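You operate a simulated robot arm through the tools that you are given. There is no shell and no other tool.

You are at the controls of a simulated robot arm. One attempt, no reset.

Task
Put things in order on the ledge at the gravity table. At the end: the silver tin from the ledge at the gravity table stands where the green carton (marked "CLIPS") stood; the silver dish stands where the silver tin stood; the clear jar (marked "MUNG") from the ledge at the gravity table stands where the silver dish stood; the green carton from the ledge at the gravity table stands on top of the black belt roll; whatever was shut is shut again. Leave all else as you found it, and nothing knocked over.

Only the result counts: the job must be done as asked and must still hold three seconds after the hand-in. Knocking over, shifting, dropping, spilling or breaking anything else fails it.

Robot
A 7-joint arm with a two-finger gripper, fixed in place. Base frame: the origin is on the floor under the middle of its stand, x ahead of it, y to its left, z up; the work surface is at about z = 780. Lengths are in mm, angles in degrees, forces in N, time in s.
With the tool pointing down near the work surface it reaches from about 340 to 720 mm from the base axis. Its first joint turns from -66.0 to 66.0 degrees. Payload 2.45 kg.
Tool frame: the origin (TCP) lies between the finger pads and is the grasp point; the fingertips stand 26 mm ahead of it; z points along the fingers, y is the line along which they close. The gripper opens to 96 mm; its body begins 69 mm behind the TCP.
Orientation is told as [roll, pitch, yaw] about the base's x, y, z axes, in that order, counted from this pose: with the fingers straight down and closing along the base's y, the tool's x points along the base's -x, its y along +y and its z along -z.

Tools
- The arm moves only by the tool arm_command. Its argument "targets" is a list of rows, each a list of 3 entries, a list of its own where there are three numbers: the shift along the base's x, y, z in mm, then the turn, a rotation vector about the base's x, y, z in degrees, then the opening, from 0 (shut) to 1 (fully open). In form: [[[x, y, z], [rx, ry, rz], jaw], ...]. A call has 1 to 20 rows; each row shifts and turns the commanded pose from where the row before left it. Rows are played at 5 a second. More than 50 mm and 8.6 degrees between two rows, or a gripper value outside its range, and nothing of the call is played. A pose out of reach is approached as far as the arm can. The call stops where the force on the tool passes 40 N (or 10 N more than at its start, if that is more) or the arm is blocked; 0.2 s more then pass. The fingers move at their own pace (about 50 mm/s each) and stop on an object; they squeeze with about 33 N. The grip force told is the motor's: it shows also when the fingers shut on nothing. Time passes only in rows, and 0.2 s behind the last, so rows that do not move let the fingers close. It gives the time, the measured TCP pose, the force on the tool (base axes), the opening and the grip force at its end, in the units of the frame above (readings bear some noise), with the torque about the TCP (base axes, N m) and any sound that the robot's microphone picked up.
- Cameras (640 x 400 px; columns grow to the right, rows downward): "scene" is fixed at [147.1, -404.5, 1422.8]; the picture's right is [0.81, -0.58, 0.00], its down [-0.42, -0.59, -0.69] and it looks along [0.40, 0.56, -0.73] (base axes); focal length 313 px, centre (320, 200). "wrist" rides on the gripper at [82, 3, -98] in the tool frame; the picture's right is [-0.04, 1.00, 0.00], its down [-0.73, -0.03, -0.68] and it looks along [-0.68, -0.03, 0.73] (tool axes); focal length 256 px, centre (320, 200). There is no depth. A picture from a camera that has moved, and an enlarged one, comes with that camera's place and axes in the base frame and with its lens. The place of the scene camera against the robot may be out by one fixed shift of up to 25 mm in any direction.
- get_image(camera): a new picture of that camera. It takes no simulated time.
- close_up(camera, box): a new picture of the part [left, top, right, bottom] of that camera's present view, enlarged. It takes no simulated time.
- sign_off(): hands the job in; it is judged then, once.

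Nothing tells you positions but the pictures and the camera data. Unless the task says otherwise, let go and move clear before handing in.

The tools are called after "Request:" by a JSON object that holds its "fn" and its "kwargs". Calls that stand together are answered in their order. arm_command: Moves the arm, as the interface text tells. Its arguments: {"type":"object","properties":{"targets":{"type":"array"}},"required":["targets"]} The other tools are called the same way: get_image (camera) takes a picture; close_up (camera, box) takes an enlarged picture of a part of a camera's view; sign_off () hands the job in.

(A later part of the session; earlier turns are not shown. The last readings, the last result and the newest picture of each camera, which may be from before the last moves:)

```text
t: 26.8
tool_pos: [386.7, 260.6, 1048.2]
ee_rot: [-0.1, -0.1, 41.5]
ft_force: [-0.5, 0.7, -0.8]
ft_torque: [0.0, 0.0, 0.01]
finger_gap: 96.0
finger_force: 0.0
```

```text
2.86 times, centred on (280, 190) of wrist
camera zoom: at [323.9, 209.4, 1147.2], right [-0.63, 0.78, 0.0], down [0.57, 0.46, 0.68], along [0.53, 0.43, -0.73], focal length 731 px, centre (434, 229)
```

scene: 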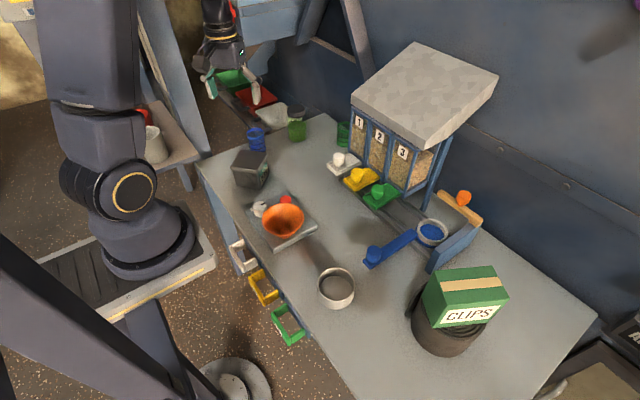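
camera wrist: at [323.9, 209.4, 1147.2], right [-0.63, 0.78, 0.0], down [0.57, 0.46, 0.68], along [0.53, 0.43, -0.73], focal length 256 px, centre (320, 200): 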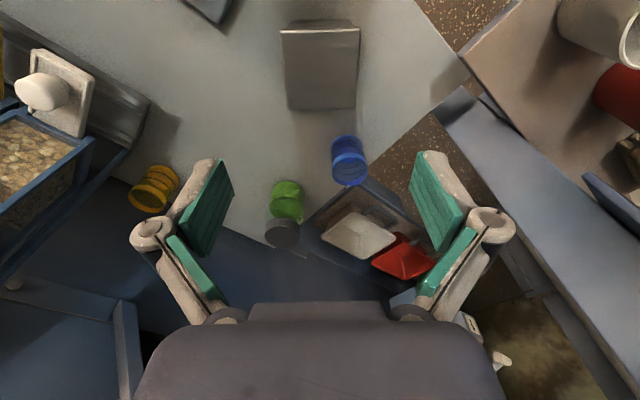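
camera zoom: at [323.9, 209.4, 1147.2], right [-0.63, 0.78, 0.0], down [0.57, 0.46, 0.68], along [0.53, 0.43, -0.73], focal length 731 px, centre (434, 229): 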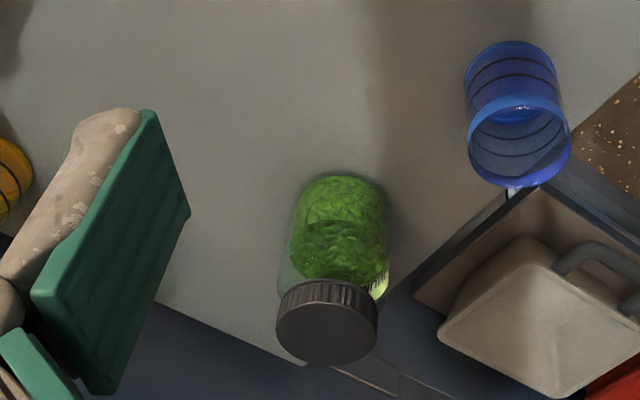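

The tin's lid is about 78 mm square, over a body of about 71 mm. Its centre is near (391.5, 265), its top near z≈852, and it is turned about 40.5°. I'll shift about 5 mm forward, descend partway and check clearance.

Request:
{"fn": "arm_command", "kwargs": {"targets": [[[4.2, 3.7, -20], [0, 0, -0.7], 1], [[0, 0, -35], [0, 0, 0], 1], [[0, 0, -35], [0, 0, 0], 1], [[0, 0, -35], [0, 0, 0], 1], [[0, 0, -30], [0, 0, 0], 1], [[0, 0, 0], [0, 0, 0], 1]]}}

Request:
{"fn": "get_image", "kwargs": {"camera": "wrist"}}

Request:
{"fn": "close_up", "kwargs": {"camera": "scene", "box": [200, 110, 360, 210]}}

```text
t: 28.2
tool_pos: [390.9, 264.2, 892.5]
ee_rot: [0.1, 0.1, 40.6]
ft_force: [-0.7, -0.6, -0.1]
ft_torque: [0.0, 0.02, 0.0]
finger_gap: 96.1
finger_force: 0.2
```

```text
taken
camera wrist: at [327.1, 213.4, 990.9], right [-0.62, 0.78, 0.0], down [0.58, 0.46, 0.68], along [0.53, 0.42, -0.73], focal length 256 px, centre (320, 200)
```

wrist: 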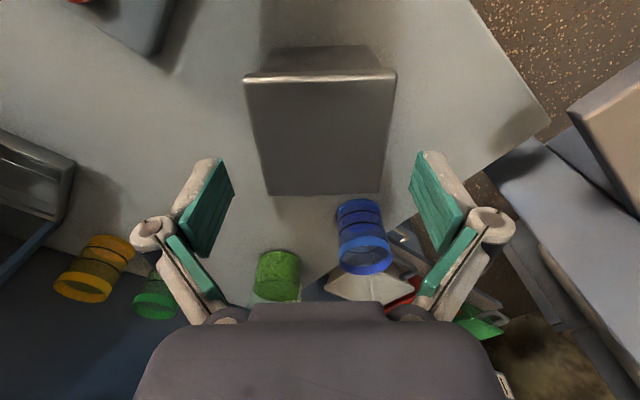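

```text
4.00 times, centred on (280, 160) of scene
camera zoom: at [147.1, -404.5, 1422.8], right [0.81, -0.58, 0.0], down [-0.42, -0.59, -0.69], along [0.4, 0.56, -0.73], focal length 1253 px, centre (480, 360)
```

zoom: 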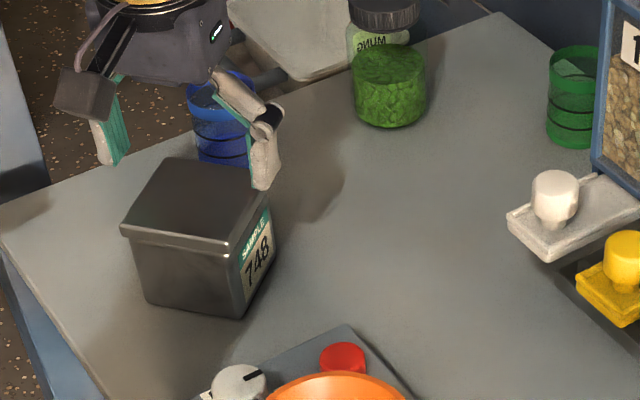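

The alignment is good (within 1–2 mm), and the lid top works out to z≈851. I'll go down so the pads sit on the body below the lid skirt.

Request:
{"fn": "arm_command", "kwargs": {"targets": [[[0.5, 1.2, -25], [0, 0, -1], 1], [[0, 0, -25], [0, 0, 0], 1], [[0, 0, -18], [0, 0, 0], 1], [[0, 0, -10], [0, 0, 0], 1], [[0, 0, -4], [0, 0, 0], 1], [[0, 0, 0], [0, 0, 0], 1]]}}

Request:
{"fn": "get_image", "kwargs": {"camera": "wrist"}}

Request:
{"fn": "close_up", "kwargs": {"camera": "scene", "box": [200, 110, 360, 210]}}

```text
t: 29.6
tool_pos: [392.5, 265.8, 809.8]
ee_rot: [0.0, 0.0, 39.7]
ft_force: [0.8, 0.1, 0.0]
ft_torque: [-0.01, -0.03, 0.01]
finger_gap: 96.3
finger_force: 0.1
```

```text
taken
camera wrist: at [327.4, 215.9, 908.8], right [-0.61, 0.79, 0.0], down [0.58, 0.45, 0.68], along [0.54, 0.41, -0.73], focal length 256 px, centre (320, 200)
```

wrist: 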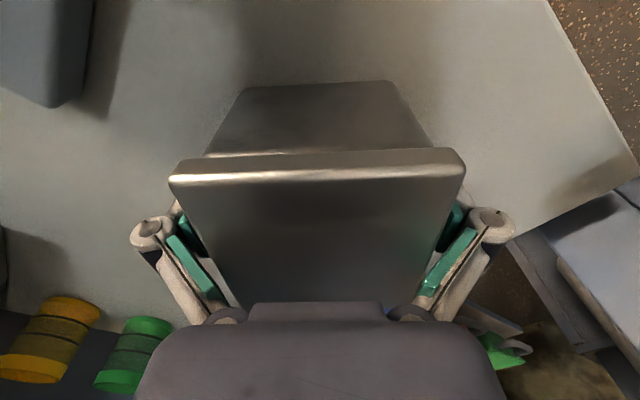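

```text
4.00 times, centred on (280, 160) of scene
camera zoom: at [147.1, -404.5, 1422.8], right [0.81, -0.58, 0.0], down [-0.42, -0.59, -0.69], along [0.4, 0.56, -0.73], focal length 1253 px, centre (480, 360)
```

zoom: 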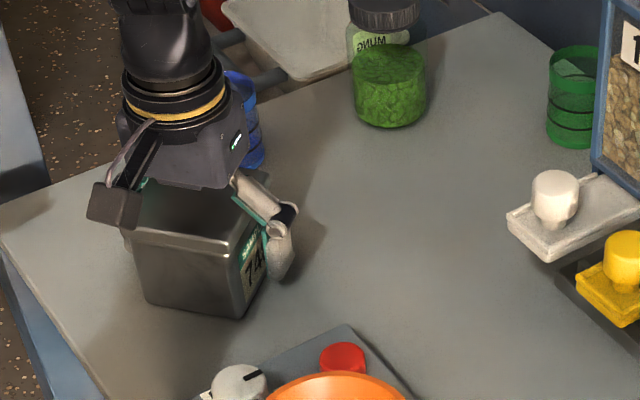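

The fingers straddle the tin below the lid. I'll close and read the gap to see whether the pads are on the body or the lid.

Request:
{"fn": "arm_command", "kwargs": {"targets": [[[0, 0, 0], [0, 0, 0], 0.85], [[0, 0, 0], [0, 0, 0], 0.75], [[0, 0, 0], [0, 0, 0], 0.6], [[0, 0, 0], [0, 0, 0], 0.5], [[0, 0, 0], [0, 0, 0], 0.4]]}}

Request:
{"fn": "get_image", "kwargs": {"camera": "wrist"}}

Request:
{"fn": "close_up", "kwargs": {"camera": "scene", "box": [220, 120, 300, 200]}}

```text
t: 30.8
tool_pos: [392.4, 267.2, 812.9]
ee_rot: [0.0, -0.2, 39.8]
ft_force: [-4.0, -0.6, 35.6]
ft_torque: [-0.23, 0.09, 0.52]
finger_gap: 85.6
finger_force: 33.0
```

```text
taken
camera wrist: at [327.3, 216.2, 909.7], right [-0.61, 0.79, 0.0], down [0.58, 0.44, 0.68], along [0.54, 0.41, -0.73], focal length 256 px, centre (320, 200)
```

wrist: 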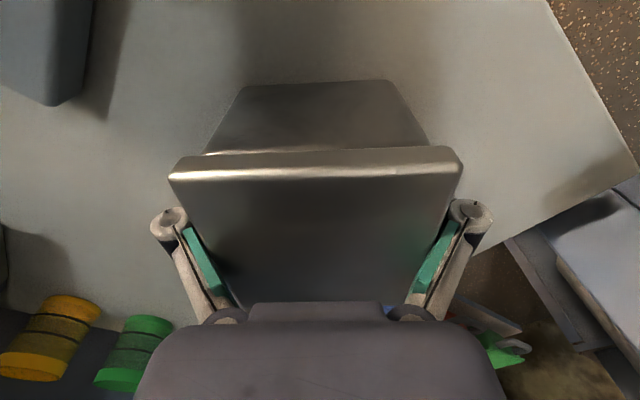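

```text
5.00 times, centred on (260, 160) of scene
camera zoom: at [146.5, -404.8, 1422.8], right [0.81, -0.58, 0.0], down [-0.42, -0.59, -0.69], along [0.4, 0.56, -0.73], focal length 1566 px, centre (620, 400)
```

zoom: 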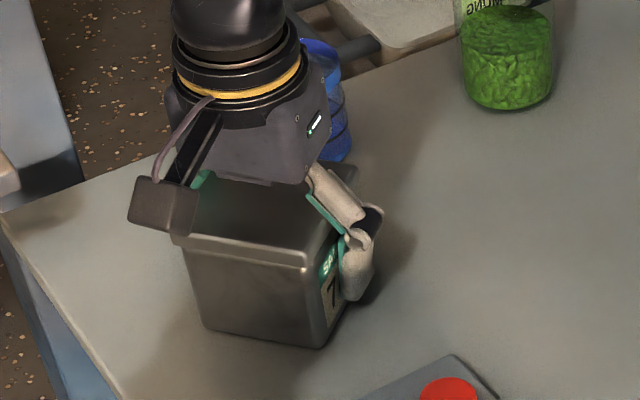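

The fingers stalled at 85.6 mm with a strong upward force. The slanted upper links are touching the lid edges because I'm too low. I'll open again and rise a little, then look at the finger geometry.

Request:
{"fn": "arm_command", "kwargs": {"targets": [[[0, 0, 0], [0, 0, 0], 0.95], [[0, 0, 0], [0, 0, 0], 1], [[0, 0, 0], [0, 0, 0], 1], [[0, 0, 8], [0, 0, 0], 1], [[0, 0, 8], [0, 0, 0], 1], [[0, 0, 8], [0, 0, 0], 1], [[0, 0, 0], [0, 0, 0], 1]]}}

Request:
{"fn": "get_image", "kwargs": {"camera": "wrist"}}

Request:
{"fn": "close_up", "kwargs": {"camera": "scene", "box": [220, 120, 300, 200]}}

Request:
{"fn": "close_up", "kwargs": {"camera": "wrist", "box": [380, 130, 540, 330]}}

```text
t: 32.4
tool_pos: [392.2, 266.8, 833.8]
ee_rot: [0.1, 0.0, 39.5]
ft_force: [-0.1, 0.3, -0.5]
ft_torque: [0.0, -0.02, -0.03]
finger_gap: 96.0
finger_force: 0.1
```

```text
taken
camera wrist: at [326.8, 215.9, 933.1], right [-0.61, 0.8, 0.0], down [0.58, 0.45, 0.68], along [0.54, 0.41, -0.73], focal length 256 px, centre (320, 200)
```

wrist: 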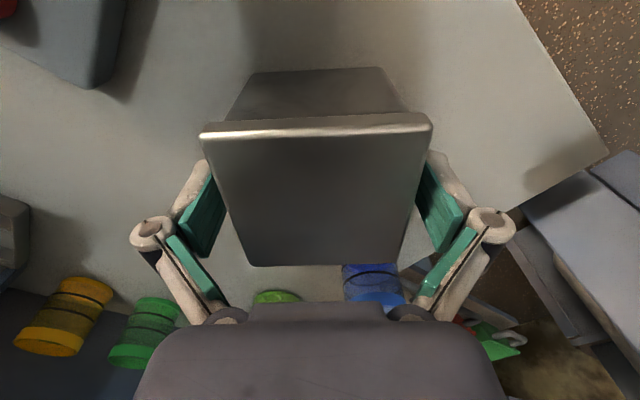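

```text
5.00 times, centred on (260, 160) of scene
camera zoom: at [147.1, -404.5, 1422.8], right [0.81, -0.58, 0.0], down [-0.42, -0.59, -0.69], along [0.4, 0.56, -0.73], focal length 1566 px, centre (620, 400)
```

zoom: 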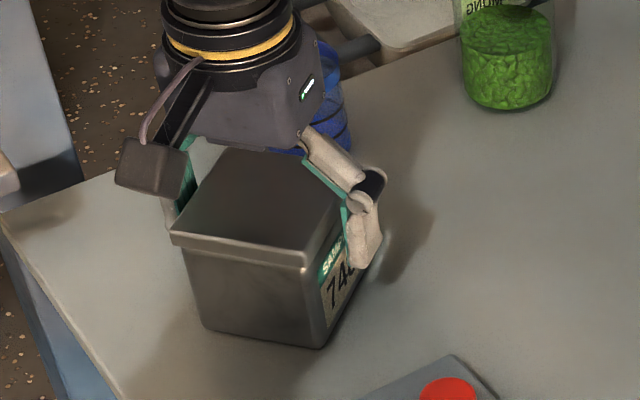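

```text
2.00 times, centred on (460, 230) of wrist
camera zoom: at [326.8, 215.9, 933.1], right [-0.61, 0.8, 0.0], down [0.58, 0.45, 0.68], along [0.54, 0.41, -0.73], focal length 512 px, centre (40, 140)
```

zoom: 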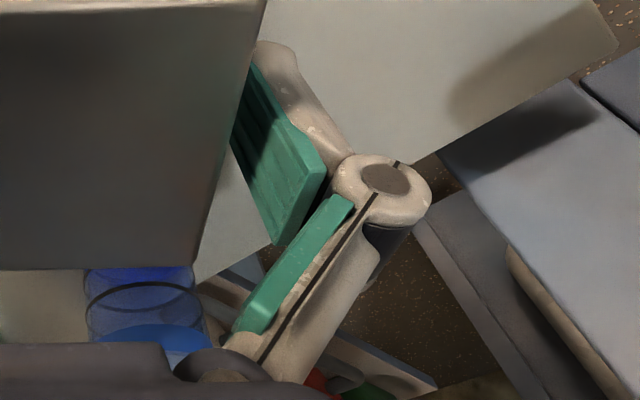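

The tin hasn't moved. The pads are about 60 mm long, so they can't fit entirely under the lid skirt; at z≈824 they'll hold the tin's sides including the lid edge. I'll close there, then lift only a few millimetres to see whether the tin rises as one piece.

Request:
{"fn": "arm_command", "kwargs": {"targets": [[[0, 0, -5], [0, 0, 0], 1], [[0, 0, -4.5], [0, 0, 0], 1], [[0, 0, 0], [0, 0, 0], 0.9], [[0, 0, 0], [0, 0, 0], 0.8], [[0, 0, 0], [0, 0, 0], 0.7], [[0, 0, 0], [0, 0, 0], 0.6], [[0, 0, 0], [0, 0, 0], 0.5]]}}

Request:
{"fn": "get_image", "kwargs": {"camera": "wrist"}}

Request:
{"fn": "close_up", "kwargs": {"camera": "scene", "box": [220, 120, 300, 200]}}

```text
t: 34.0
tool_pos: [393.2, 267.0, 825.3]
ee_rot: [0.0, 0.0, 39.8]
ft_force: [-0.6, 0.1, 3.5]
ft_torque: [-0.07, 0.06, 0.13]
finger_gap: 77.5
finger_force: 33.4
```

```text
taken
camera wrist: at [327.0, 216.0, 923.0], right [-0.61, 0.79, 0.0], down [0.58, 0.45, 0.68], along [0.54, 0.41, -0.73], focal length 256 px, centre (320, 200)
```

wrist: 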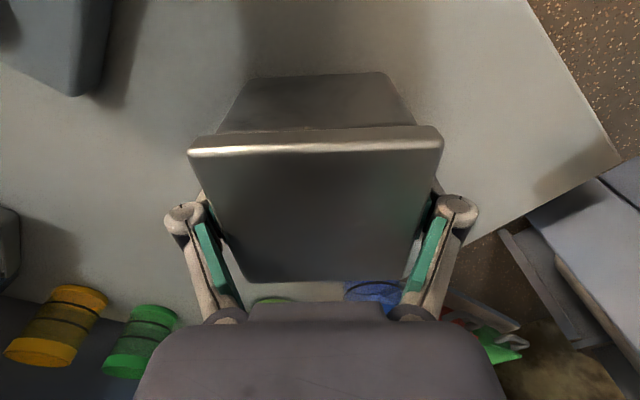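

```text
5.00 times, centred on (260, 160) of scene
camera zoom: at [147.0, -404.5, 1422.8], right [0.81, -0.58, 0.0], down [-0.42, -0.59, -0.69], along [0.4, 0.56, -0.73], focal length 1566 px, centre (620, 400)
```

zoom: 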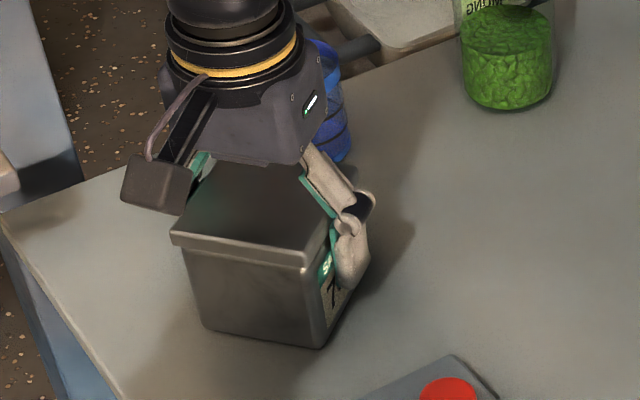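

The grip is at 77.5 mm, on the lid skirt. I'll lift just 4 mm to test.

Request:
{"fn": "arm_command", "kwargs": {"targets": [[[0, 0, 2], [0, 0, 0], 0.5], [[0, 0, 2], [0, 0, 0], 0.5], [[0, 0, 0], [0, 0, 0], 0.5]]}}

Request:
{"fn": "close_up", "kwargs": {"camera": "scene", "box": [220, 120, 300, 200]}}

Request:
{"fn": "get_image", "kwargs": {"camera": "wrist"}}

```text
t: 34.8
tool_pos: [391.0, 266.1, 829.6]
ee_rot: [0.0, 0.1, 39.6]
ft_force: [-0.2, -0.2, -3.0]
ft_torque: [0.01, 0.01, 0.04]
finger_gap: 77.4
finger_force: 32.2
```

```text
5.00 times, centred on (260, 160) of scene
camera zoom: at [147.1, -404.5, 1422.8], right [0.81, -0.58, 0.0], down [-0.42, -0.59, -0.69], along [0.4, 0.56, -0.73], focal length 1566 px, centre (620, 400)
```

zoom: 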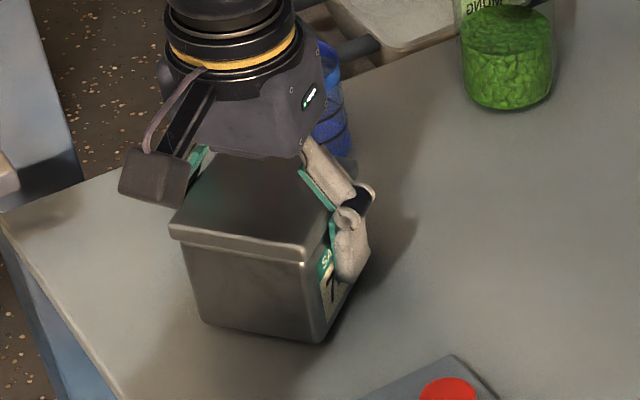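

```text
taken
camera wrist: at [327.0, 215.5, 927.7], right [-0.61, 0.79, 0.0], down [0.58, 0.45, 0.68], along [0.54, 0.41, -0.73], focal length 256 px, centre (320, 200)
```

wrist: 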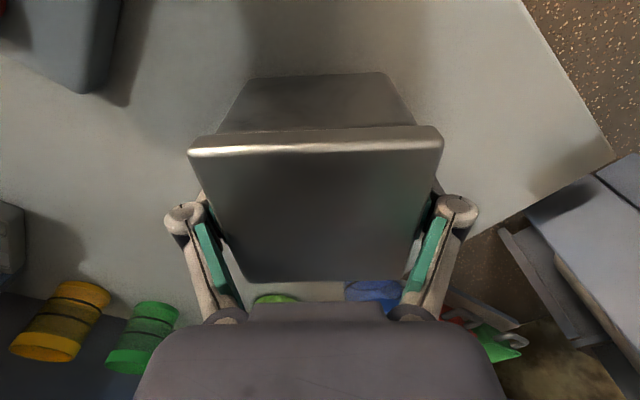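

The whole tin rises as one piece with its lid still seated, weighing about 0.3 kg. I'll lift it clear and carry it smoothly to the carton's old spot at about (570, 224).

Request:
{"fn": "arm_command", "kwargs": {"targets": [[[0, 0, 6], [0, 0, 0], 0.5], [[0, 0, 12], [0, 0, 0], 0.5], [[0, 0, 18], [0, 0, 0], 0.5], [[0, 0, 20], [0, 0, 0], 0.5], [[0, 0, 20], [0, 0, 0], 0.5], [[0, 0, 20], [0, 0, 0], 0.5], [[8, -2, 5], [0, 0, -2], 0.5], [[18, -4, 0], [0, 0, -4], 0.5], [[22, -5, 0], [0, 0, -4.5], 0.5], [[22, -5, 0], [0, 0, -4.5], 0.5], [[22, -5, 0], [0, 0, -4.5], 0.5], [[22, -5, 0], [0, 0, -4.5], 0.5], [[22, -5, 0], [0, 0, -4.5], 0.5], [[22, -5, 0], [0, 0, -4], 0.5], [[14, -4, 0], [0, 0, -3.2], 0.5], [[6, -2.4, 0], [0, 0, 0], 0.5], [[0, 0, 0], [0, 0, 0], 0.5]]}}

Request:
{"fn": "get_image", "kwargs": {"camera": "wrist"}}

Request:
{"fn": "get_image", "kwargs": {"camera": "scene"}}

Request:
{"fn": "close_up", "kwargs": {"camera": "scene", "box": [240, 90, 400, 190]}}

```text
t: 38.4
tool_pos: [571.4, 223.4, 930.9]
ee_rot: [0.0, 0.0, 3.8]
ft_force: [-0.1, -0.9, -2.7]
ft_torque: [0.0, -0.05, 0.0]
finger_gap: 77.5
finger_force: 33.5
```

```text
taken
camera wrist: at [488.6, 221.0, 1028.4], right [-0.03, 1.0, 0.0], down [0.73, 0.02, 0.68], along [0.68, 0.02, -0.73], focal length 256 px, centre (320, 200)
```

wrist: 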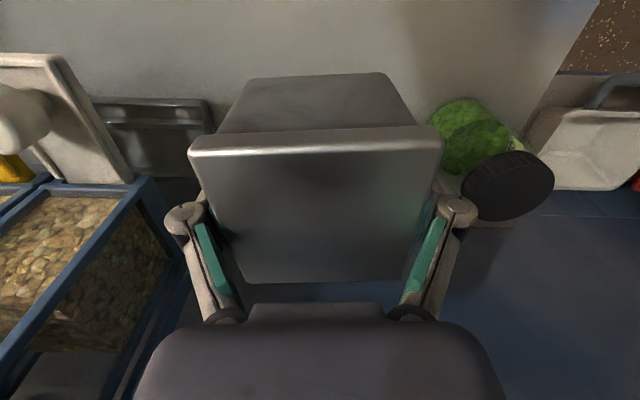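

```text
taken
```

scene: 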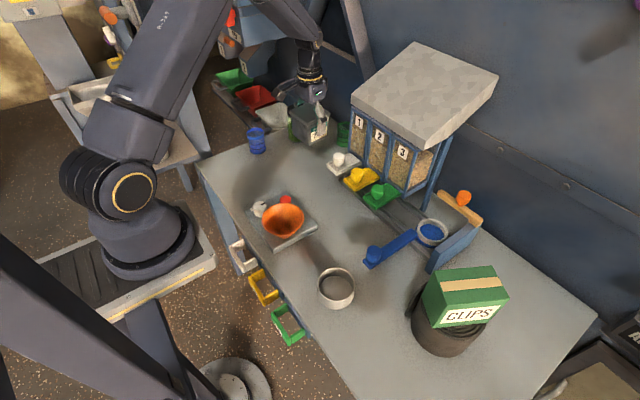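

```text
4.00 times, centred on (320, 140) of scene
camera zoom: at [147.1, -404.5, 1422.8], right [0.81, -0.58, 0.0], down [-0.42, -0.59, -0.69], along [0.4, 0.56, -0.73], focal length 1253 px, centre (320, 440)
```

zoom: 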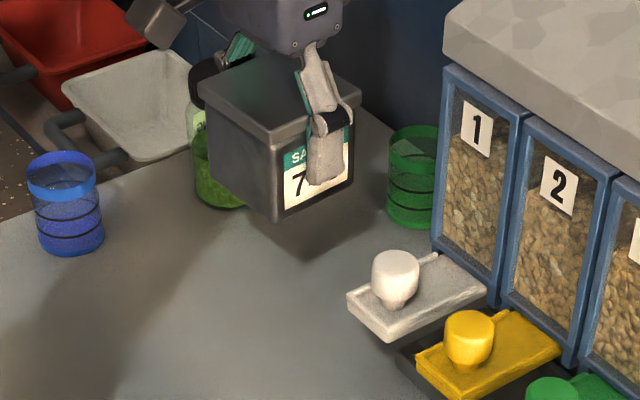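

The tin hangs over the carton's old spot, clear of the jar, cups and gate. I'll lower it gently, with small steps near the table.

Request:
{"fn": "arm_command", "kwargs": {"targets": [[[-1, 0.4, -20], [0, 0, 0], 0.5], [[0, 0, -25], [0, 0, 0], 0.5], [[0, 0, -25], [0, 0, 0], 0.5], [[0, 0, -15], [0, 0, 0], 0.5], [[0, 0, -10], [0, 0, 0], 0.5], [[0, 0, -5], [0, 0, 0], 0.5], [[0, 0, 0], [0, 0, 0], 0.5]]}}

Request:
{"fn": "get_image", "kwargs": {"camera": "wrist"}}

Request:
{"fn": "close_up", "kwargs": {"camera": "scene", "box": [240, 90, 400, 190]}}

```text
t: 40.0
tool_pos: [570.1, 223.3, 831.1]
ee_rot: [0.0, 0.0, 3.9]
ft_force: [-0.3, -0.5, -2.4]
ft_torque: [-0.01, -0.03, 0.01]
finger_gap: 77.3
finger_force: 33.0
```

```text
taken
camera wrist: at [488.1, 220.7, 928.6], right [-0.03, 1.0, 0.0], down [0.73, 0.02, 0.68], along [0.68, 0.02, -0.73], focal length 256 px, centre (320, 200)
```

wrist: 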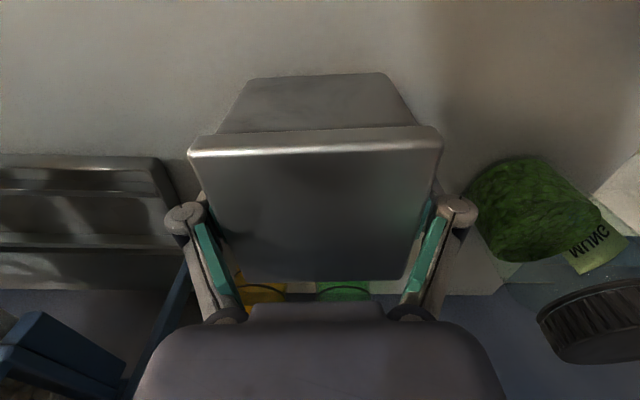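

```text
4.00 times, centred on (320, 140) of scene
camera zoom: at [147.1, -404.5, 1422.8], right [0.81, -0.58, 0.0], down [-0.42, -0.59, -0.69], along [0.4, 0.56, -0.73], focal length 1253 px, centre (320, 440)
```

zoom: 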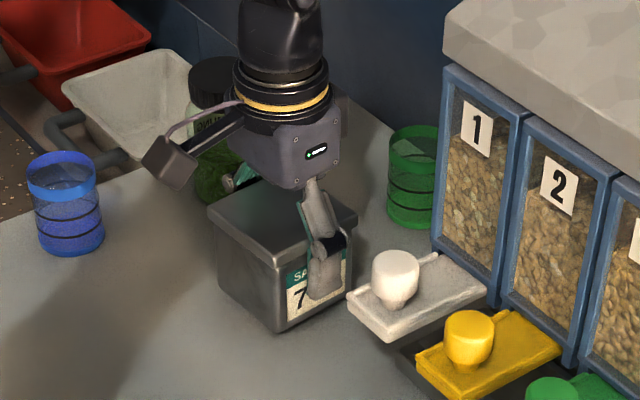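

The tin is about 5 mm above the table and in position. I'll continue down in fine steps.

Request:
{"fn": "arm_command", "kwargs": {"targets": [[[0, 0.4, -2], [0, 0, 0], 0.5], [[0, 0, -2], [0, 0, 0], 0.5], [[0, 0, 0], [0, 0, 0], 0.5]]}}

```text
t: 40.8
tool_pos: [569.1, 224.0, 826.8]
ee_rot: [0.0, 0.0, 3.8]
ft_force: [0.0, 0.1, -2.1]
ft_torque: [0.04, -0.03, -0.01]
finger_gap: 77.7
finger_force: 32.4
```

Request:
{"fn": "arm_command", "kwargs": {"targets": [[[0, 0, -1], [0, 0, 0], 0.5], [[0, 0, 0], [0, 0, 0], 0.5]]}}

```text
t: 41.4
tool_pos: [570.2, 224.7, 826.7]
ee_rot: [0.0, -0.1, 3.9]
ft_force: [-0.1, 0.5, -3.2]
ft_torque: [0.01, 0.01, 0.03]
finger_gap: 77.4
finger_force: 33.1
```

I'm still not touching the table, so I'll take another small step.

Request:
{"fn": "arm_command", "kwargs": {"targets": [[[0, 0, -1], [0, 0, 0], 0.5], [[0, 0, 0], [0, 0, 0], 0.5]]}}

```text
t: 42.0
tool_pos: [569.2, 223.8, 825.3]
ee_rot: [-0.1, 0.0, 3.8]
ft_force: [-3.1, -1.7, 7.1]
ft_torque: [-0.08, 0.3, 0.03]
finger_gap: 77.7
finger_force: 33.2
```

The tin is on the table with about 10 N of contact. I'll open the fingers and check.

Request:
{"fn": "arm_command", "kwargs": {"targets": [[[0, 0, 0.4], [0, 0, 0], 0.5], [[0, 0, 0], [0, 0, 0], 0.85], [[0, 0, 0], [0, 0, 0], 0.95], [[0, 0, 0], [0, 0, 0], 1], [[0, 0, 0], [0, 0, 0], 1]]}}

Request:
{"fn": "get_image", "kwargs": {"camera": "wrist"}}

Request:
{"fn": "close_up", "kwargs": {"camera": "scene", "box": [240, 90, 400, 190]}}

```text
t: 43.2
tool_pos: [570.0, 224.9, 824.8]
ee_rot: [0.0, 0.0, 3.9]
ft_force: [-0.3, 0.3, 0.2]
ft_torque: [-0.03, -0.03, -0.02]
finger_gap: 96.0
finger_force: 0.0
```

```text
taken
camera wrist: at [487.6, 220.9, 922.4], right [-0.03, 1.0, 0.0], down [0.73, 0.02, 0.68], along [0.68, 0.02, -0.73], focal length 256 px, centre (320, 200)
```

wrist: 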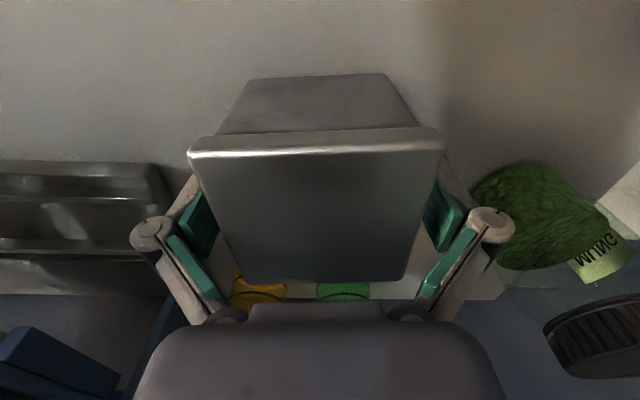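

```text
4.00 times, centred on (320, 140) of scene
camera zoom: at [147.1, -404.5, 1422.8], right [0.81, -0.58, 0.0], down [-0.42, -0.59, -0.69], along [0.4, 0.56, -0.73], focal length 1253 px, centre (320, 440)
```

zoom: 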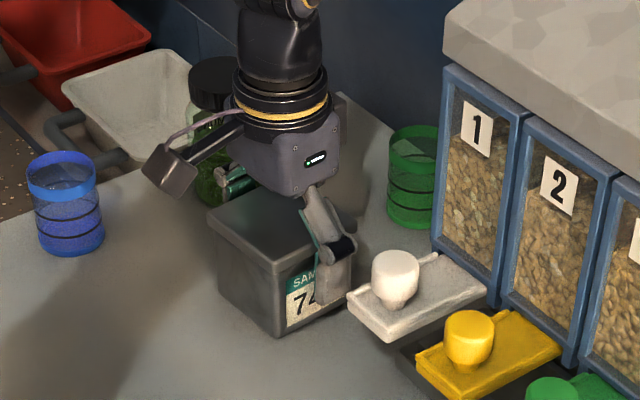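

The tin stands in the carton's old spot. I'll withdraw straight up, move back and across to the dish near (365, −152), and look at it from above.

Request:
{"fn": "arm_command", "kwargs": {"targets": [[[0, 0, 8], [0, 0, 0], 1], [[0, 0, 15], [0, 0, 0], 1], [[0, 0, 25], [0, 0, 0], 1], [[0, 0, 30], [0, 0, 0], 1], [[0, 0, 35], [0, 0, 0], 1], [[0, 0, 40], [0, 0, 0], 1], [[-30, -10, 20], [0, 0, 0], 1], [[-35, -20, 0], [0, 0, 0], 1], [[-35, -25, 0], [0, 0, -2], 1], [[-30, -35, 0], [0, 0, -3], 1], [[-20, -40, 0], [0, 0, -3], 1], [[-15, -40, 0], [0, 0, -3], 1], [[-15, -45, 0], [0, 0, -3], 1], [[-10, -45, 0], [0, 0, -3], 1], [[-5, -45, 0], [0, 0, -3], 1], [[-5, -45, 0], [0, 0, -3], 1], [[-5, -25, 0], [0, 0, -3], 1], [[0, 0, 0], [0, 0, 0], 1]]}}

Request:
{"fn": "get_image", "kwargs": {"camera": "wrist"}}

Request:
{"fn": "get_image", "kwargs": {"camera": "scene"}}

Request:
{"fn": "close_up", "kwargs": {"camera": "scene", "box": [240, 90, 400, 190]}}

```text
t: 47.0
tool_pos: [363.6, -152.9, 998.0]
ee_rot: [0.0, 0.0, -22.1]
ft_force: [-0.4, 0.2, 0.8]
ft_torque: [0.03, -0.01, -0.03]
finger_gap: 95.9
finger_force: 0.1
```

```text
taken
camera wrist: at [290.0, -118.9, 1096.1], right [0.41, 0.91, 0.0], down [0.67, -0.3, 0.68], along [0.62, -0.28, -0.73], focal length 256 px, centre (320, 200)
```

wrist: 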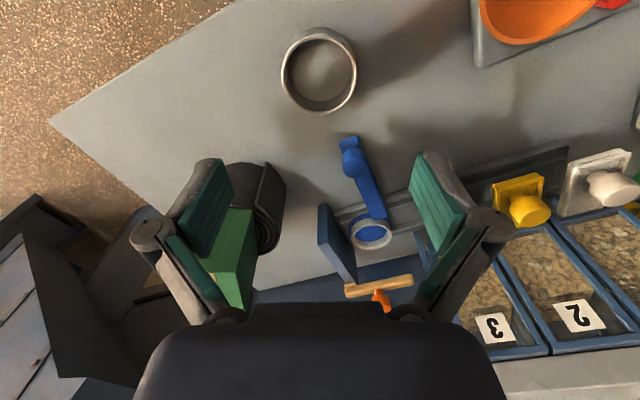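

```text
taken
```

scene: 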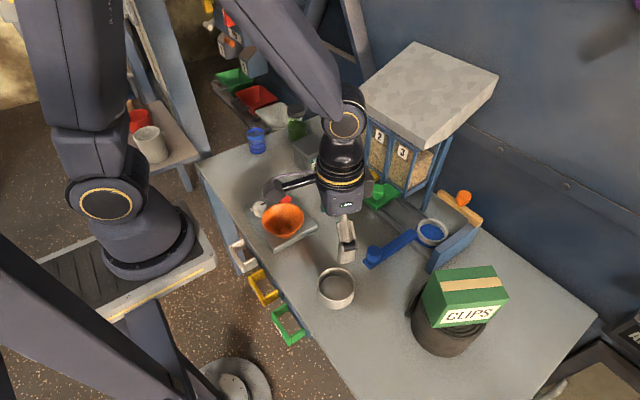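

```text
4.00 times, centred on (320, 140) of scene
camera zoom: at [147.0, -404.5, 1422.8], right [0.81, -0.58, 0.0], down [-0.42, -0.59, -0.69], along [0.4, 0.56, -0.73], focal length 1253 px, centre (320, 440)
```

zoom: 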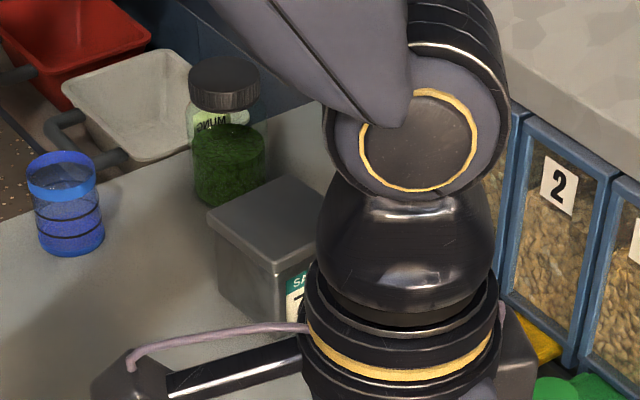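

The tin stands well, and the dish is now in clear view of the wrist camera. I'll measure it.

Request:
{"fn": "close_up", "kwargs": {"camera": "wrist", "box": [240, 20, 400, 120]}}

```text
4.00 times, centred on (320, 70) of wrist
camera zoom: at [290.0, -118.9, 1096.1], right [0.41, 0.91, 0.0], down [0.67, -0.3, 0.68], along [0.62, -0.28, -0.73], focal length 1024 px, centre (320, 720)
```

zoom: 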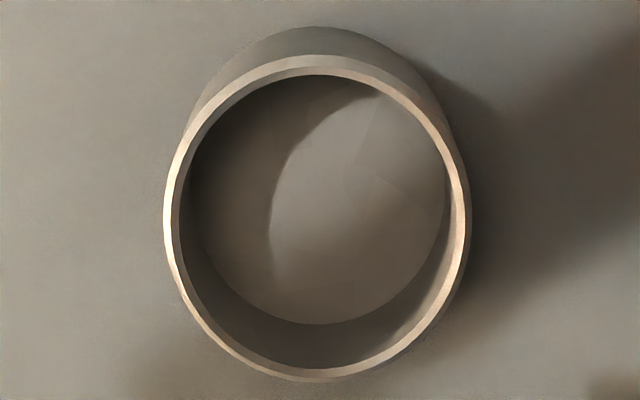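

The dish is about 80 mm across and 35 mm high, centred near (371, −157). I'll shift to it, come down partway and measure again.

Request:
{"fn": "arm_command", "kwargs": {"targets": [[[6.3, -4.2, -25], [0, 0, 0], 1], [[0, 0, -35], [0, 0, 0], 1], [[0, 0, -30], [0, 0, 0], 1], [[0, 0, -20], [0, 0, 0], 1], [[0, 0, 0], [0, 0, 0], 1]]}}

Request:
{"fn": "get_image", "kwargs": {"camera": "wrist"}}

Request:
{"fn": "close_up", "kwargs": {"camera": "wrist", "box": [220, 40, 420, 165]}}

```text
t: 48.2
tool_pos: [370.3, -155.0, 888.2]
ee_rot: [0.0, 0.0, -22.1]
ft_force: [-0.1, 0.4, 0.5]
ft_torque: [0.02, 0.01, -0.02]
finger_gap: 96.1
finger_force: 0.0
```

```text
taken
camera wrist: at [296.2, -121.8, 986.4], right [0.41, 0.91, 0.0], down [0.67, -0.3, 0.68], along [0.62, -0.28, -0.73], focal length 256 px, centre (320, 200)
```

wrist: 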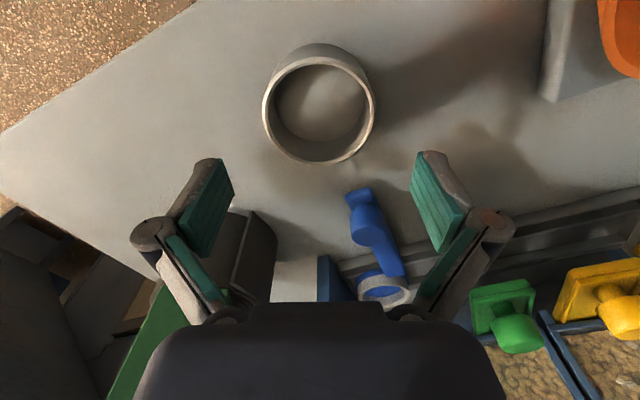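

```text
3.20 times, centred on (320, 102) of wrist
camera zoom: at [296.2, -121.8, 986.4], right [0.41, 0.91, 0.0], down [0.67, -0.3, 0.68], along [0.62, -0.28, -0.73], focal length 819 px, centre (320, 512)
```

zoom: 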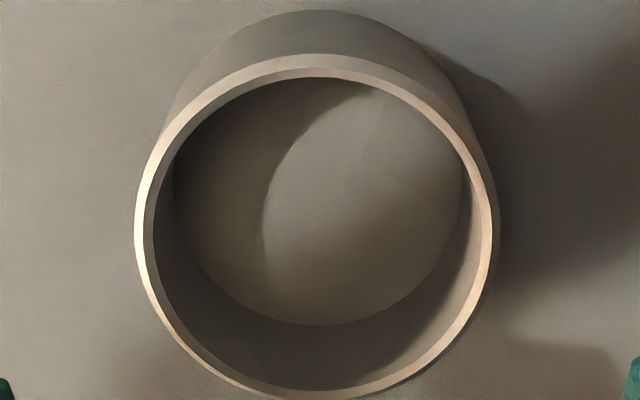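

The second measurement agrees: dish centre (372.8, −157.5), rim at z≈809, diameter 81.5 mm. I'll go down around it and close.

Request:
{"fn": "arm_command", "kwargs": {"targets": [[[1.7, -2.1, -20], [0, 0, 0], 1], [[0, 0, -25], [0, 0, 0], 1], [[0, 0, -20], [0, 0, 0], 1], [[0, 0, -10], [0, 0, 0], 1], [[0, 0, -2], [0, 0, 0], 1], [[0, 0, 0], [0, 0, 0], 1]]}}

Request:
{"fn": "get_image", "kwargs": {"camera": "wrist"}}

Request:
{"fn": "close_up", "kwargs": {"camera": "scene", "box": [280, 220, 440, 320]}}

```text
t: 49.6
tool_pos: [372.4, -157.5, 811.1]
ee_rot: [-0.1, 0.0, -22.1]
ft_force: [-0.2, 0.8, 0.6]
ft_torque: [-0.01, -0.02, 0.0]
finger_gap: 95.7
finger_force: 0.1
```

```text
taken
camera wrist: at [297.5, -124.9, 908.3], right [0.41, 0.91, 0.0], down [0.67, -0.3, 0.68], along [0.62, -0.28, -0.73], focal length 256 px, centre (320, 200)
```

wrist: 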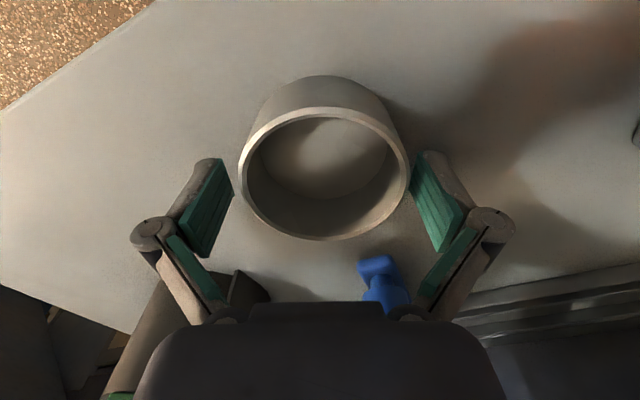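

```text
4.00 times, centred on (360, 270) of scene
camera zoom: at [147.1, -404.5, 1422.8], right [0.81, -0.58, 0.0], down [-0.42, -0.59, -0.69], along [0.4, 0.56, -0.73], focal length 1253 px, centre (160, -80)
```

zoom: 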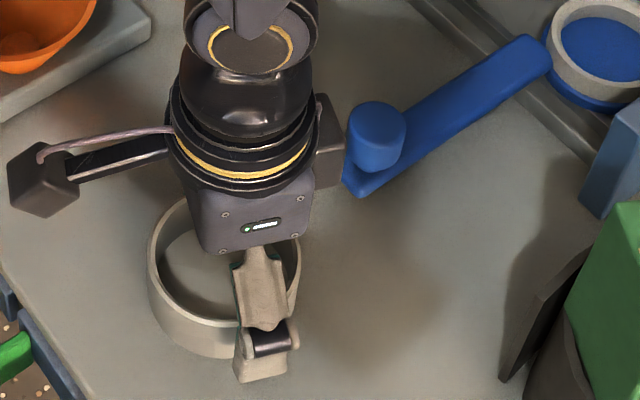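

The fingers straddle the dish evenly, so I'll close on it.

Request:
{"fn": "arm_command", "kwargs": {"targets": [[[0, 0, 0], [0, 0, 0], 0.93], [[0, 0, 0], [0, 0, 0], 0.88], [[0, 0, 0], [0, 0, 0], 0.84], [[0, 0, 0], [0, 0, 0], 0.8], [[0, 0, 0], [0, 0, 0], 0.7], [[0, 0, 0], [0, 0, 0], 0.6]]}}

Request:
{"fn": "get_image", "kwargs": {"camera": "wrist"}}

```text
t: 51.0
tool_pos: [371.3, -158.4, 811.5]
ee_rot: [0.1, 0.0, -22.0]
ft_force: [-1.0, 0.8, 9.9]
ft_torque: [0.04, 0.06, 0.02]
finger_gap: 79.0
finger_force: 32.8
```

```text
taken
camera wrist: at [297.4, -124.8, 908.6], right [0.41, 0.91, 0.0], down [0.67, -0.3, 0.68], along [0.62, -0.28, -0.73], focal length 256 px, centre (320, 200)
```

wrist: 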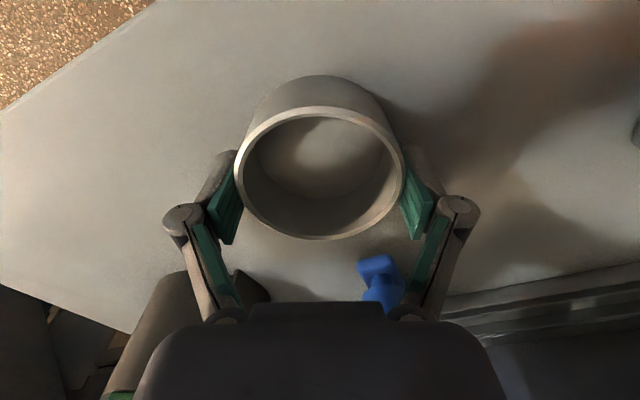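

The dish is held (gap 79 mm). I'll lift slightly and check it comes up level.

Request:
{"fn": "arm_command", "kwargs": {"targets": [[[0, 0, 3], [0, 0, 0], 0.6], [[0, 0, 5], [0, 0, 0], 0.6], [[0, 0, 8], [0, 0, 0], 0.6], [[0, 0, 0], [0, 0, 0], 0.6]]}}

Request:
{"fn": "get_image", "kwargs": {"camera": "wrist"}}

Request:
{"fn": "close_up", "kwargs": {"camera": "scene", "box": [280, 220, 440, 320]}}

```text
t: 52.0
tool_pos: [371.8, -156.9, 827.3]
ee_rot: [0.0, 0.0, -22.0]
ft_force: [0.5, -0.6, -0.5]
ft_torque: [-0.01, 0.02, -0.01]
finger_gap: 78.5
finger_force: 33.3
```

```text
taken
camera wrist: at [297.5, -124.5, 924.1], right [0.41, 0.91, 0.0], down [0.67, -0.3, 0.68], along [0.62, -0.28, -0.73], focal length 256 px, centre (320, 200)
```

wrist: 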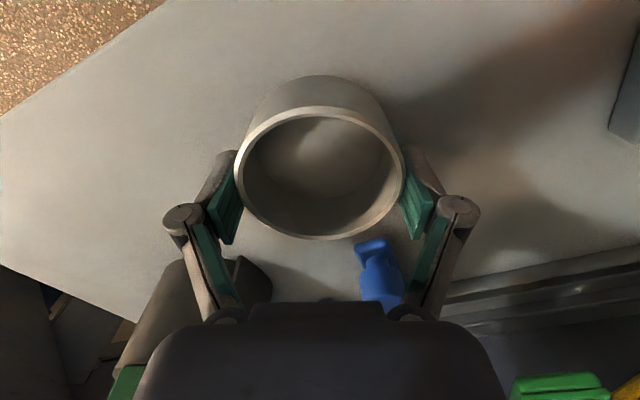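

```text
4.00 times, centred on (360, 270) of scene
camera zoom: at [147.1, -404.5, 1422.8], right [0.81, -0.58, 0.0], down [-0.42, -0.59, -0.69], along [0.4, 0.56, -0.73], focal length 1253 px, centre (160, -80)
```

zoom: 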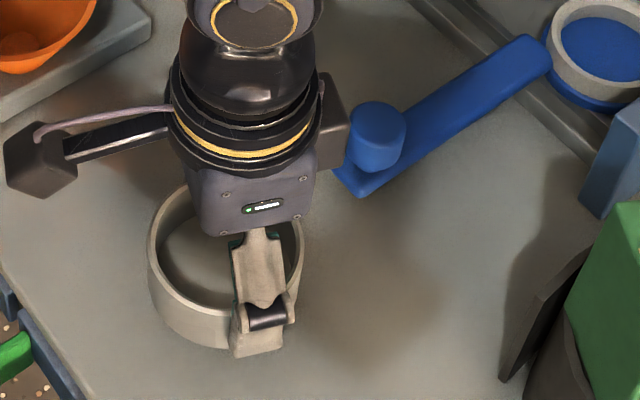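

The dish is held level and is light. I'll carry it up over the hopper and across to the tin's old spot near (392, 266).

Request:
{"fn": "arm_command", "kwargs": {"targets": [[[0, 0, 20], [0, 0, 0], 0.6], [[0, 0, 35], [0, 0, 0], 0.6], [[0, 0, 40], [0, 0, 0], 0.6], [[0, 0, 38], [0, 0, 0], 0.6], [[1.6, 15, 0], [0, 0, 2], 0.6], [[1.6, 30, 0], [0, 0, 4.5], 0.6], [[1.6, 36, 0], [0, 0, 4.7], 0.6], [[1.6, 36, 0], [0, 0, 4.7], 0.6], [[1.6, 36, 0], [0, 0, 4.7], 0.6], [[1.6, 36, 0], [0, 0, 4.7], 0.6], [[1.6, 36, 0], [0, 0, 4.7], 0.6], [[1.6, 36, 0], [0, 0, 4.7], 0.6], [[1.6, 36, 0], [0, 0, 4.7], 0.6], [[1.6, 36, 0], [0, 0, 4.7], 0.6], [[1.6, 36, 0], [0, 0, 4.7], 0.6], [[1.6, 34, 0], [0, 0, 4.5], 0.6], [[0.5, 21, 0], [0, 0, 2.7], 0.6], [[0, 0, 0], [0, 0, 0], 0.6]]}}

Request:
{"fn": "get_image", "kwargs": {"camera": "wrist"}}

Request:
{"fn": "get_image", "kwargs": {"camera": "scene"}}

```text
t: 55.8
tool_pos: [391.0, 266.2, 959.6]
ee_rot: [-0.1, 0.1, 34.0]
ft_force: [-0.5, 0.2, -0.5]
ft_torque: [0.0, 0.01, 0.0]
finger_gap: 78.7
finger_force: 33.4
```

```text
taken
camera wrist: at [321.2, 223.0, 1057.9], right [-0.53, 0.85, 0.0], down [0.62, 0.39, 0.68], along [0.58, 0.36, -0.73], focal length 256 px, centre (320, 200)
```

wrist: 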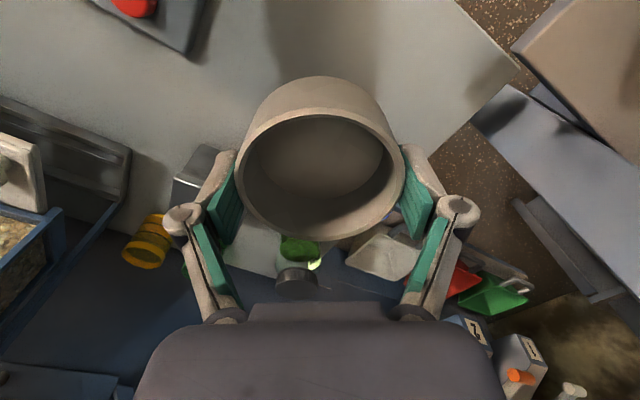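

```text
taken
```

scene: 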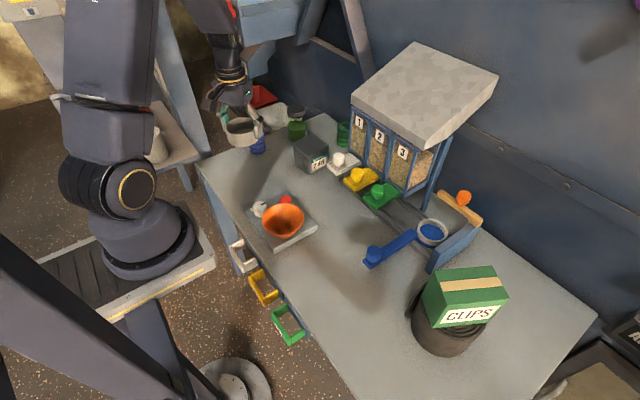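

The dish is above the tin's old spot with clear space around it. I'll lower it, slowly at the end.

Request:
{"fn": "arm_command", "kwargs": {"targets": [[[1.2, -0.2, -20], [0, 0, 0], 0.6], [[0, 0, -30], [0, 0, 0], 0.6], [[0, 0, -35], [0, 0, 0], 0.6], [[0, 0, -30], [0, 0, 0], 0.6], [[0, 0, -18], [0, 0, 0], 0.6], [[0, 0, -9], [0, 0, 0], 0.6], [[0, 0, -3], [0, 0, 0], 0.6], [[0, 0, 0], [0, 0, 0], 0.6]]}}

Request:
{"fn": "close_up", "kwargs": {"camera": "scene", "box": [200, 110, 360, 210]}}

```text
t: 57.6
tool_pos: [393.4, 265.7, 814.7]
ee_rot: [0.0, 0.1, 33.9]
ft_force: [0.7, -0.5, -0.7]
ft_torque: [0.01, -0.02, -0.03]
finger_gap: 78.6
finger_force: 32.9
```

```text
4.00 times, centred on (280, 160) of scene
camera zoom: at [147.1, -404.5, 1422.8], right [0.81, -0.58, 0.0], down [-0.42, -0.59, -0.69], along [0.4, 0.56, -0.73], focal length 1253 px, centre (480, 360)
```

zoom: 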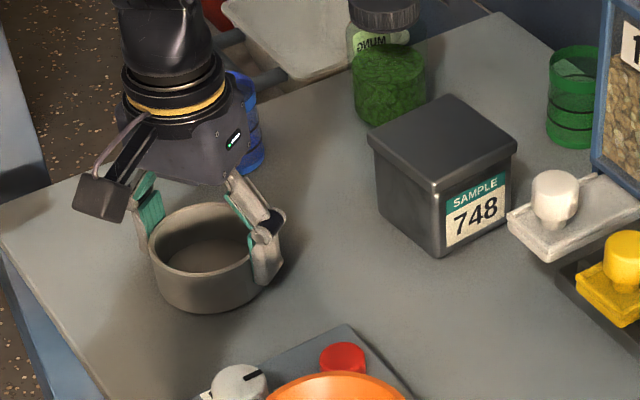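

Request:
{"fn": "arm_command", "kwargs": {"targets": [[[0, 0, -1.5], [0, 0, 0], 0.6], [[0, 0, -1], [0, 0, 0], 0.6], [[0, 0, 0], [0, 0, 0], 0.6]]}}

```text
t: 58.4
tool_pos: [392.6, 267.3, 813.3]
ee_rot: [-0.1, 0.0, 33.8]
ft_force: [0.1, 0.4, -0.5]
ft_torque: [-0.01, 0.05, -0.03]
finger_gap: 78.7
finger_force: 33.0
```

The dish isn't touching yet, so I'll take a couple more fine steps.

Request:
{"fn": "arm_command", "kwargs": {"targets": [[[0, 0, -1], [0, 0, 0], 0.6], [[0, 0, 0], [0, 0, 0], 0.6]]}}

```text
t: 59.0
tool_pos: [394.3, 266.6, 812.2]
ee_rot: [0.0, 0.0, 33.9]
ft_force: [-0.2, 0.0, -0.4]
ft_torque: [-0.01, -0.03, 0.01]
finger_gap: 78.4
finger_force: 32.7
```

Request:
{"fn": "arm_command", "kwargs": {"targets": [[[0, 0, -1], [0, 0, 0], 0.6], [[0, 0, 0], [0, 0, 0], 0.6]]}}

```text
t: 59.6
tool_pos: [394.7, 267.2, 810.4]
ee_rot: [0.0, -0.1, 34.1]
ft_force: [-0.4, -4.0, 19.3]
ft_torque: [-0.13, 0.08, 0.21]
finger_gap: 78.5
finger_force: 33.1
```

The dish is in contact at about 19 N. I'll ease back a touch, open, and look.

Request:
{"fn": "arm_command", "kwargs": {"targets": [[[0, 0, 0.7], [0, 0, 0], 0.6], [[0, 0, 0], [0, 0, 0], 0.86], [[0, 0, 0], [0, 0, 0], 0.95], [[0, 0, 0], [0, 0, 0], 1], [[0, 0, 0], [0, 0, 0], 1]]}}

Request:
{"fn": "get_image", "kwargs": {"camera": "wrist"}}

Request:
{"fn": "close_up", "kwargs": {"camera": "scene", "box": [200, 110, 360, 210]}}

```text
t: 60.8
tool_pos: [393.8, 265.3, 809.5]
ee_rot: [-0.1, 0.0, 33.9]
ft_force: [-0.2, -0.3, -0.3]
ft_torque: [0.01, 0.0, 0.02]
finger_gap: 95.8
finger_force: 0.0
```

```text
taken
camera wrist: at [323.7, 222.9, 908.1], right [-0.52, 0.85, 0.0], down [0.62, 0.39, 0.68], along [0.58, 0.36, -0.73], focal length 256 px, centre (320, 200)
```

wrist: 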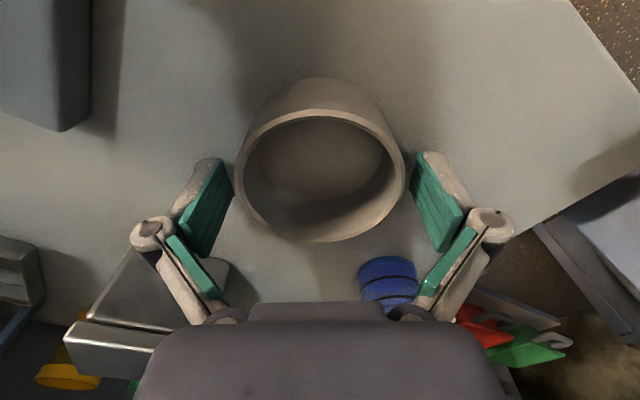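

```text
4.00 times, centred on (280, 160) of scene
camera zoom: at [147.1, -404.5, 1422.8], right [0.81, -0.58, 0.0], down [-0.42, -0.59, -0.69], along [0.4, 0.56, -0.73], focal length 1253 px, centre (480, 360)
```

zoom: 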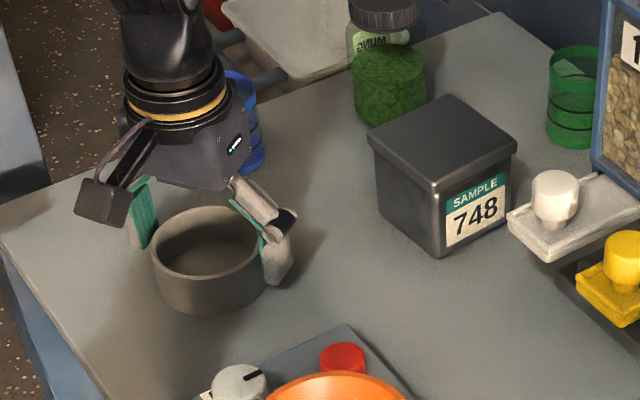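

The dish is released in the tin's old spot, within about 1–2 mm. Last is the jar: I'll rise straight up and move to where the wrist camera can see it well.

Request:
{"fn": "arm_command", "kwargs": {"targets": [[[0, 0, 8], [0, 0, 0], 1], [[0, 0, 20], [0, 0, 0], 1], [[0, 0, 35], [0, 0, 0], 1], [[0, 0, 40], [0, 0, 0], 1], [[0, 0, 40], [0, 0, 0], 1], [[10, 5, 40], [0, 0, 0], 1], [[30, 8, 7], [0, 0, -1], 1], [[30, 8, 0], [0, 0, -1], 1], [[30, 8, 0], [0, 0, -1], 1], [[27, 5, 0], [0, 0, -1], 1], [[0, 0, 0], [0, 0, 0], 1]]}}

Request:
{"fn": "get_image", "kwargs": {"camera": "wrist"}}

Request:
{"fn": "close_up", "kwargs": {"camera": "wrist", "box": [240, 120, 400, 220]}}

Request:
{"fn": "get_image", "kwargs": {"camera": "scene"}}

```text
t: 63.2
tool_pos: [518.4, 298.6, 1002.5]
ee_rot: [0.0, 0.0, 29.9]
ft_force: [0.1, 0.2, 0.4]
ft_torque: [-0.02, -0.02, 0.02]
finger_gap: 96.2
finger_force: 0.0
```

```text
taken
camera wrist: at [446.9, 260.8, 1099.5], right [-0.46, 0.89, 0.0], down [0.65, 0.34, 0.68], along [0.6, 0.32, -0.73], focal length 256 px, centre (320, 200)
```

wrist: 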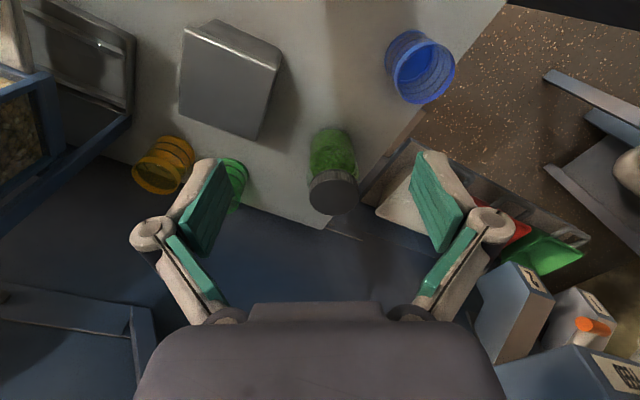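

```text
4.00 times, centred on (320, 170) of wrist
camera zoom: at [446.9, 260.8, 1099.5], right [-0.46, 0.89, 0.0], down [0.65, 0.34, 0.68], along [0.6, 0.32, -0.73], focal length 1024 px, centre (320, 320)
```

zoom: 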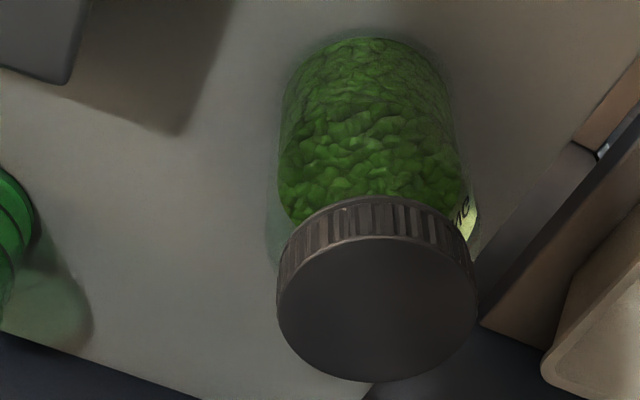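

```text
taken
```

scene: 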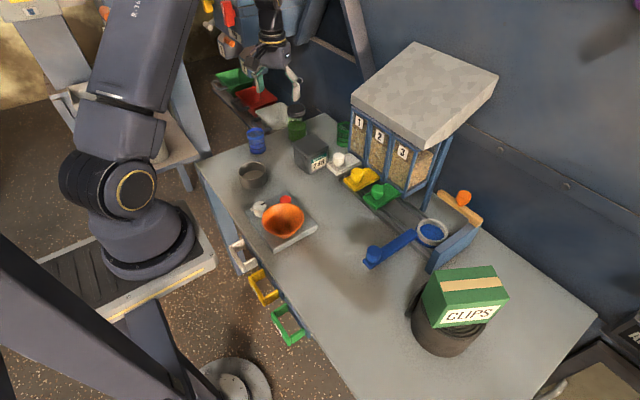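

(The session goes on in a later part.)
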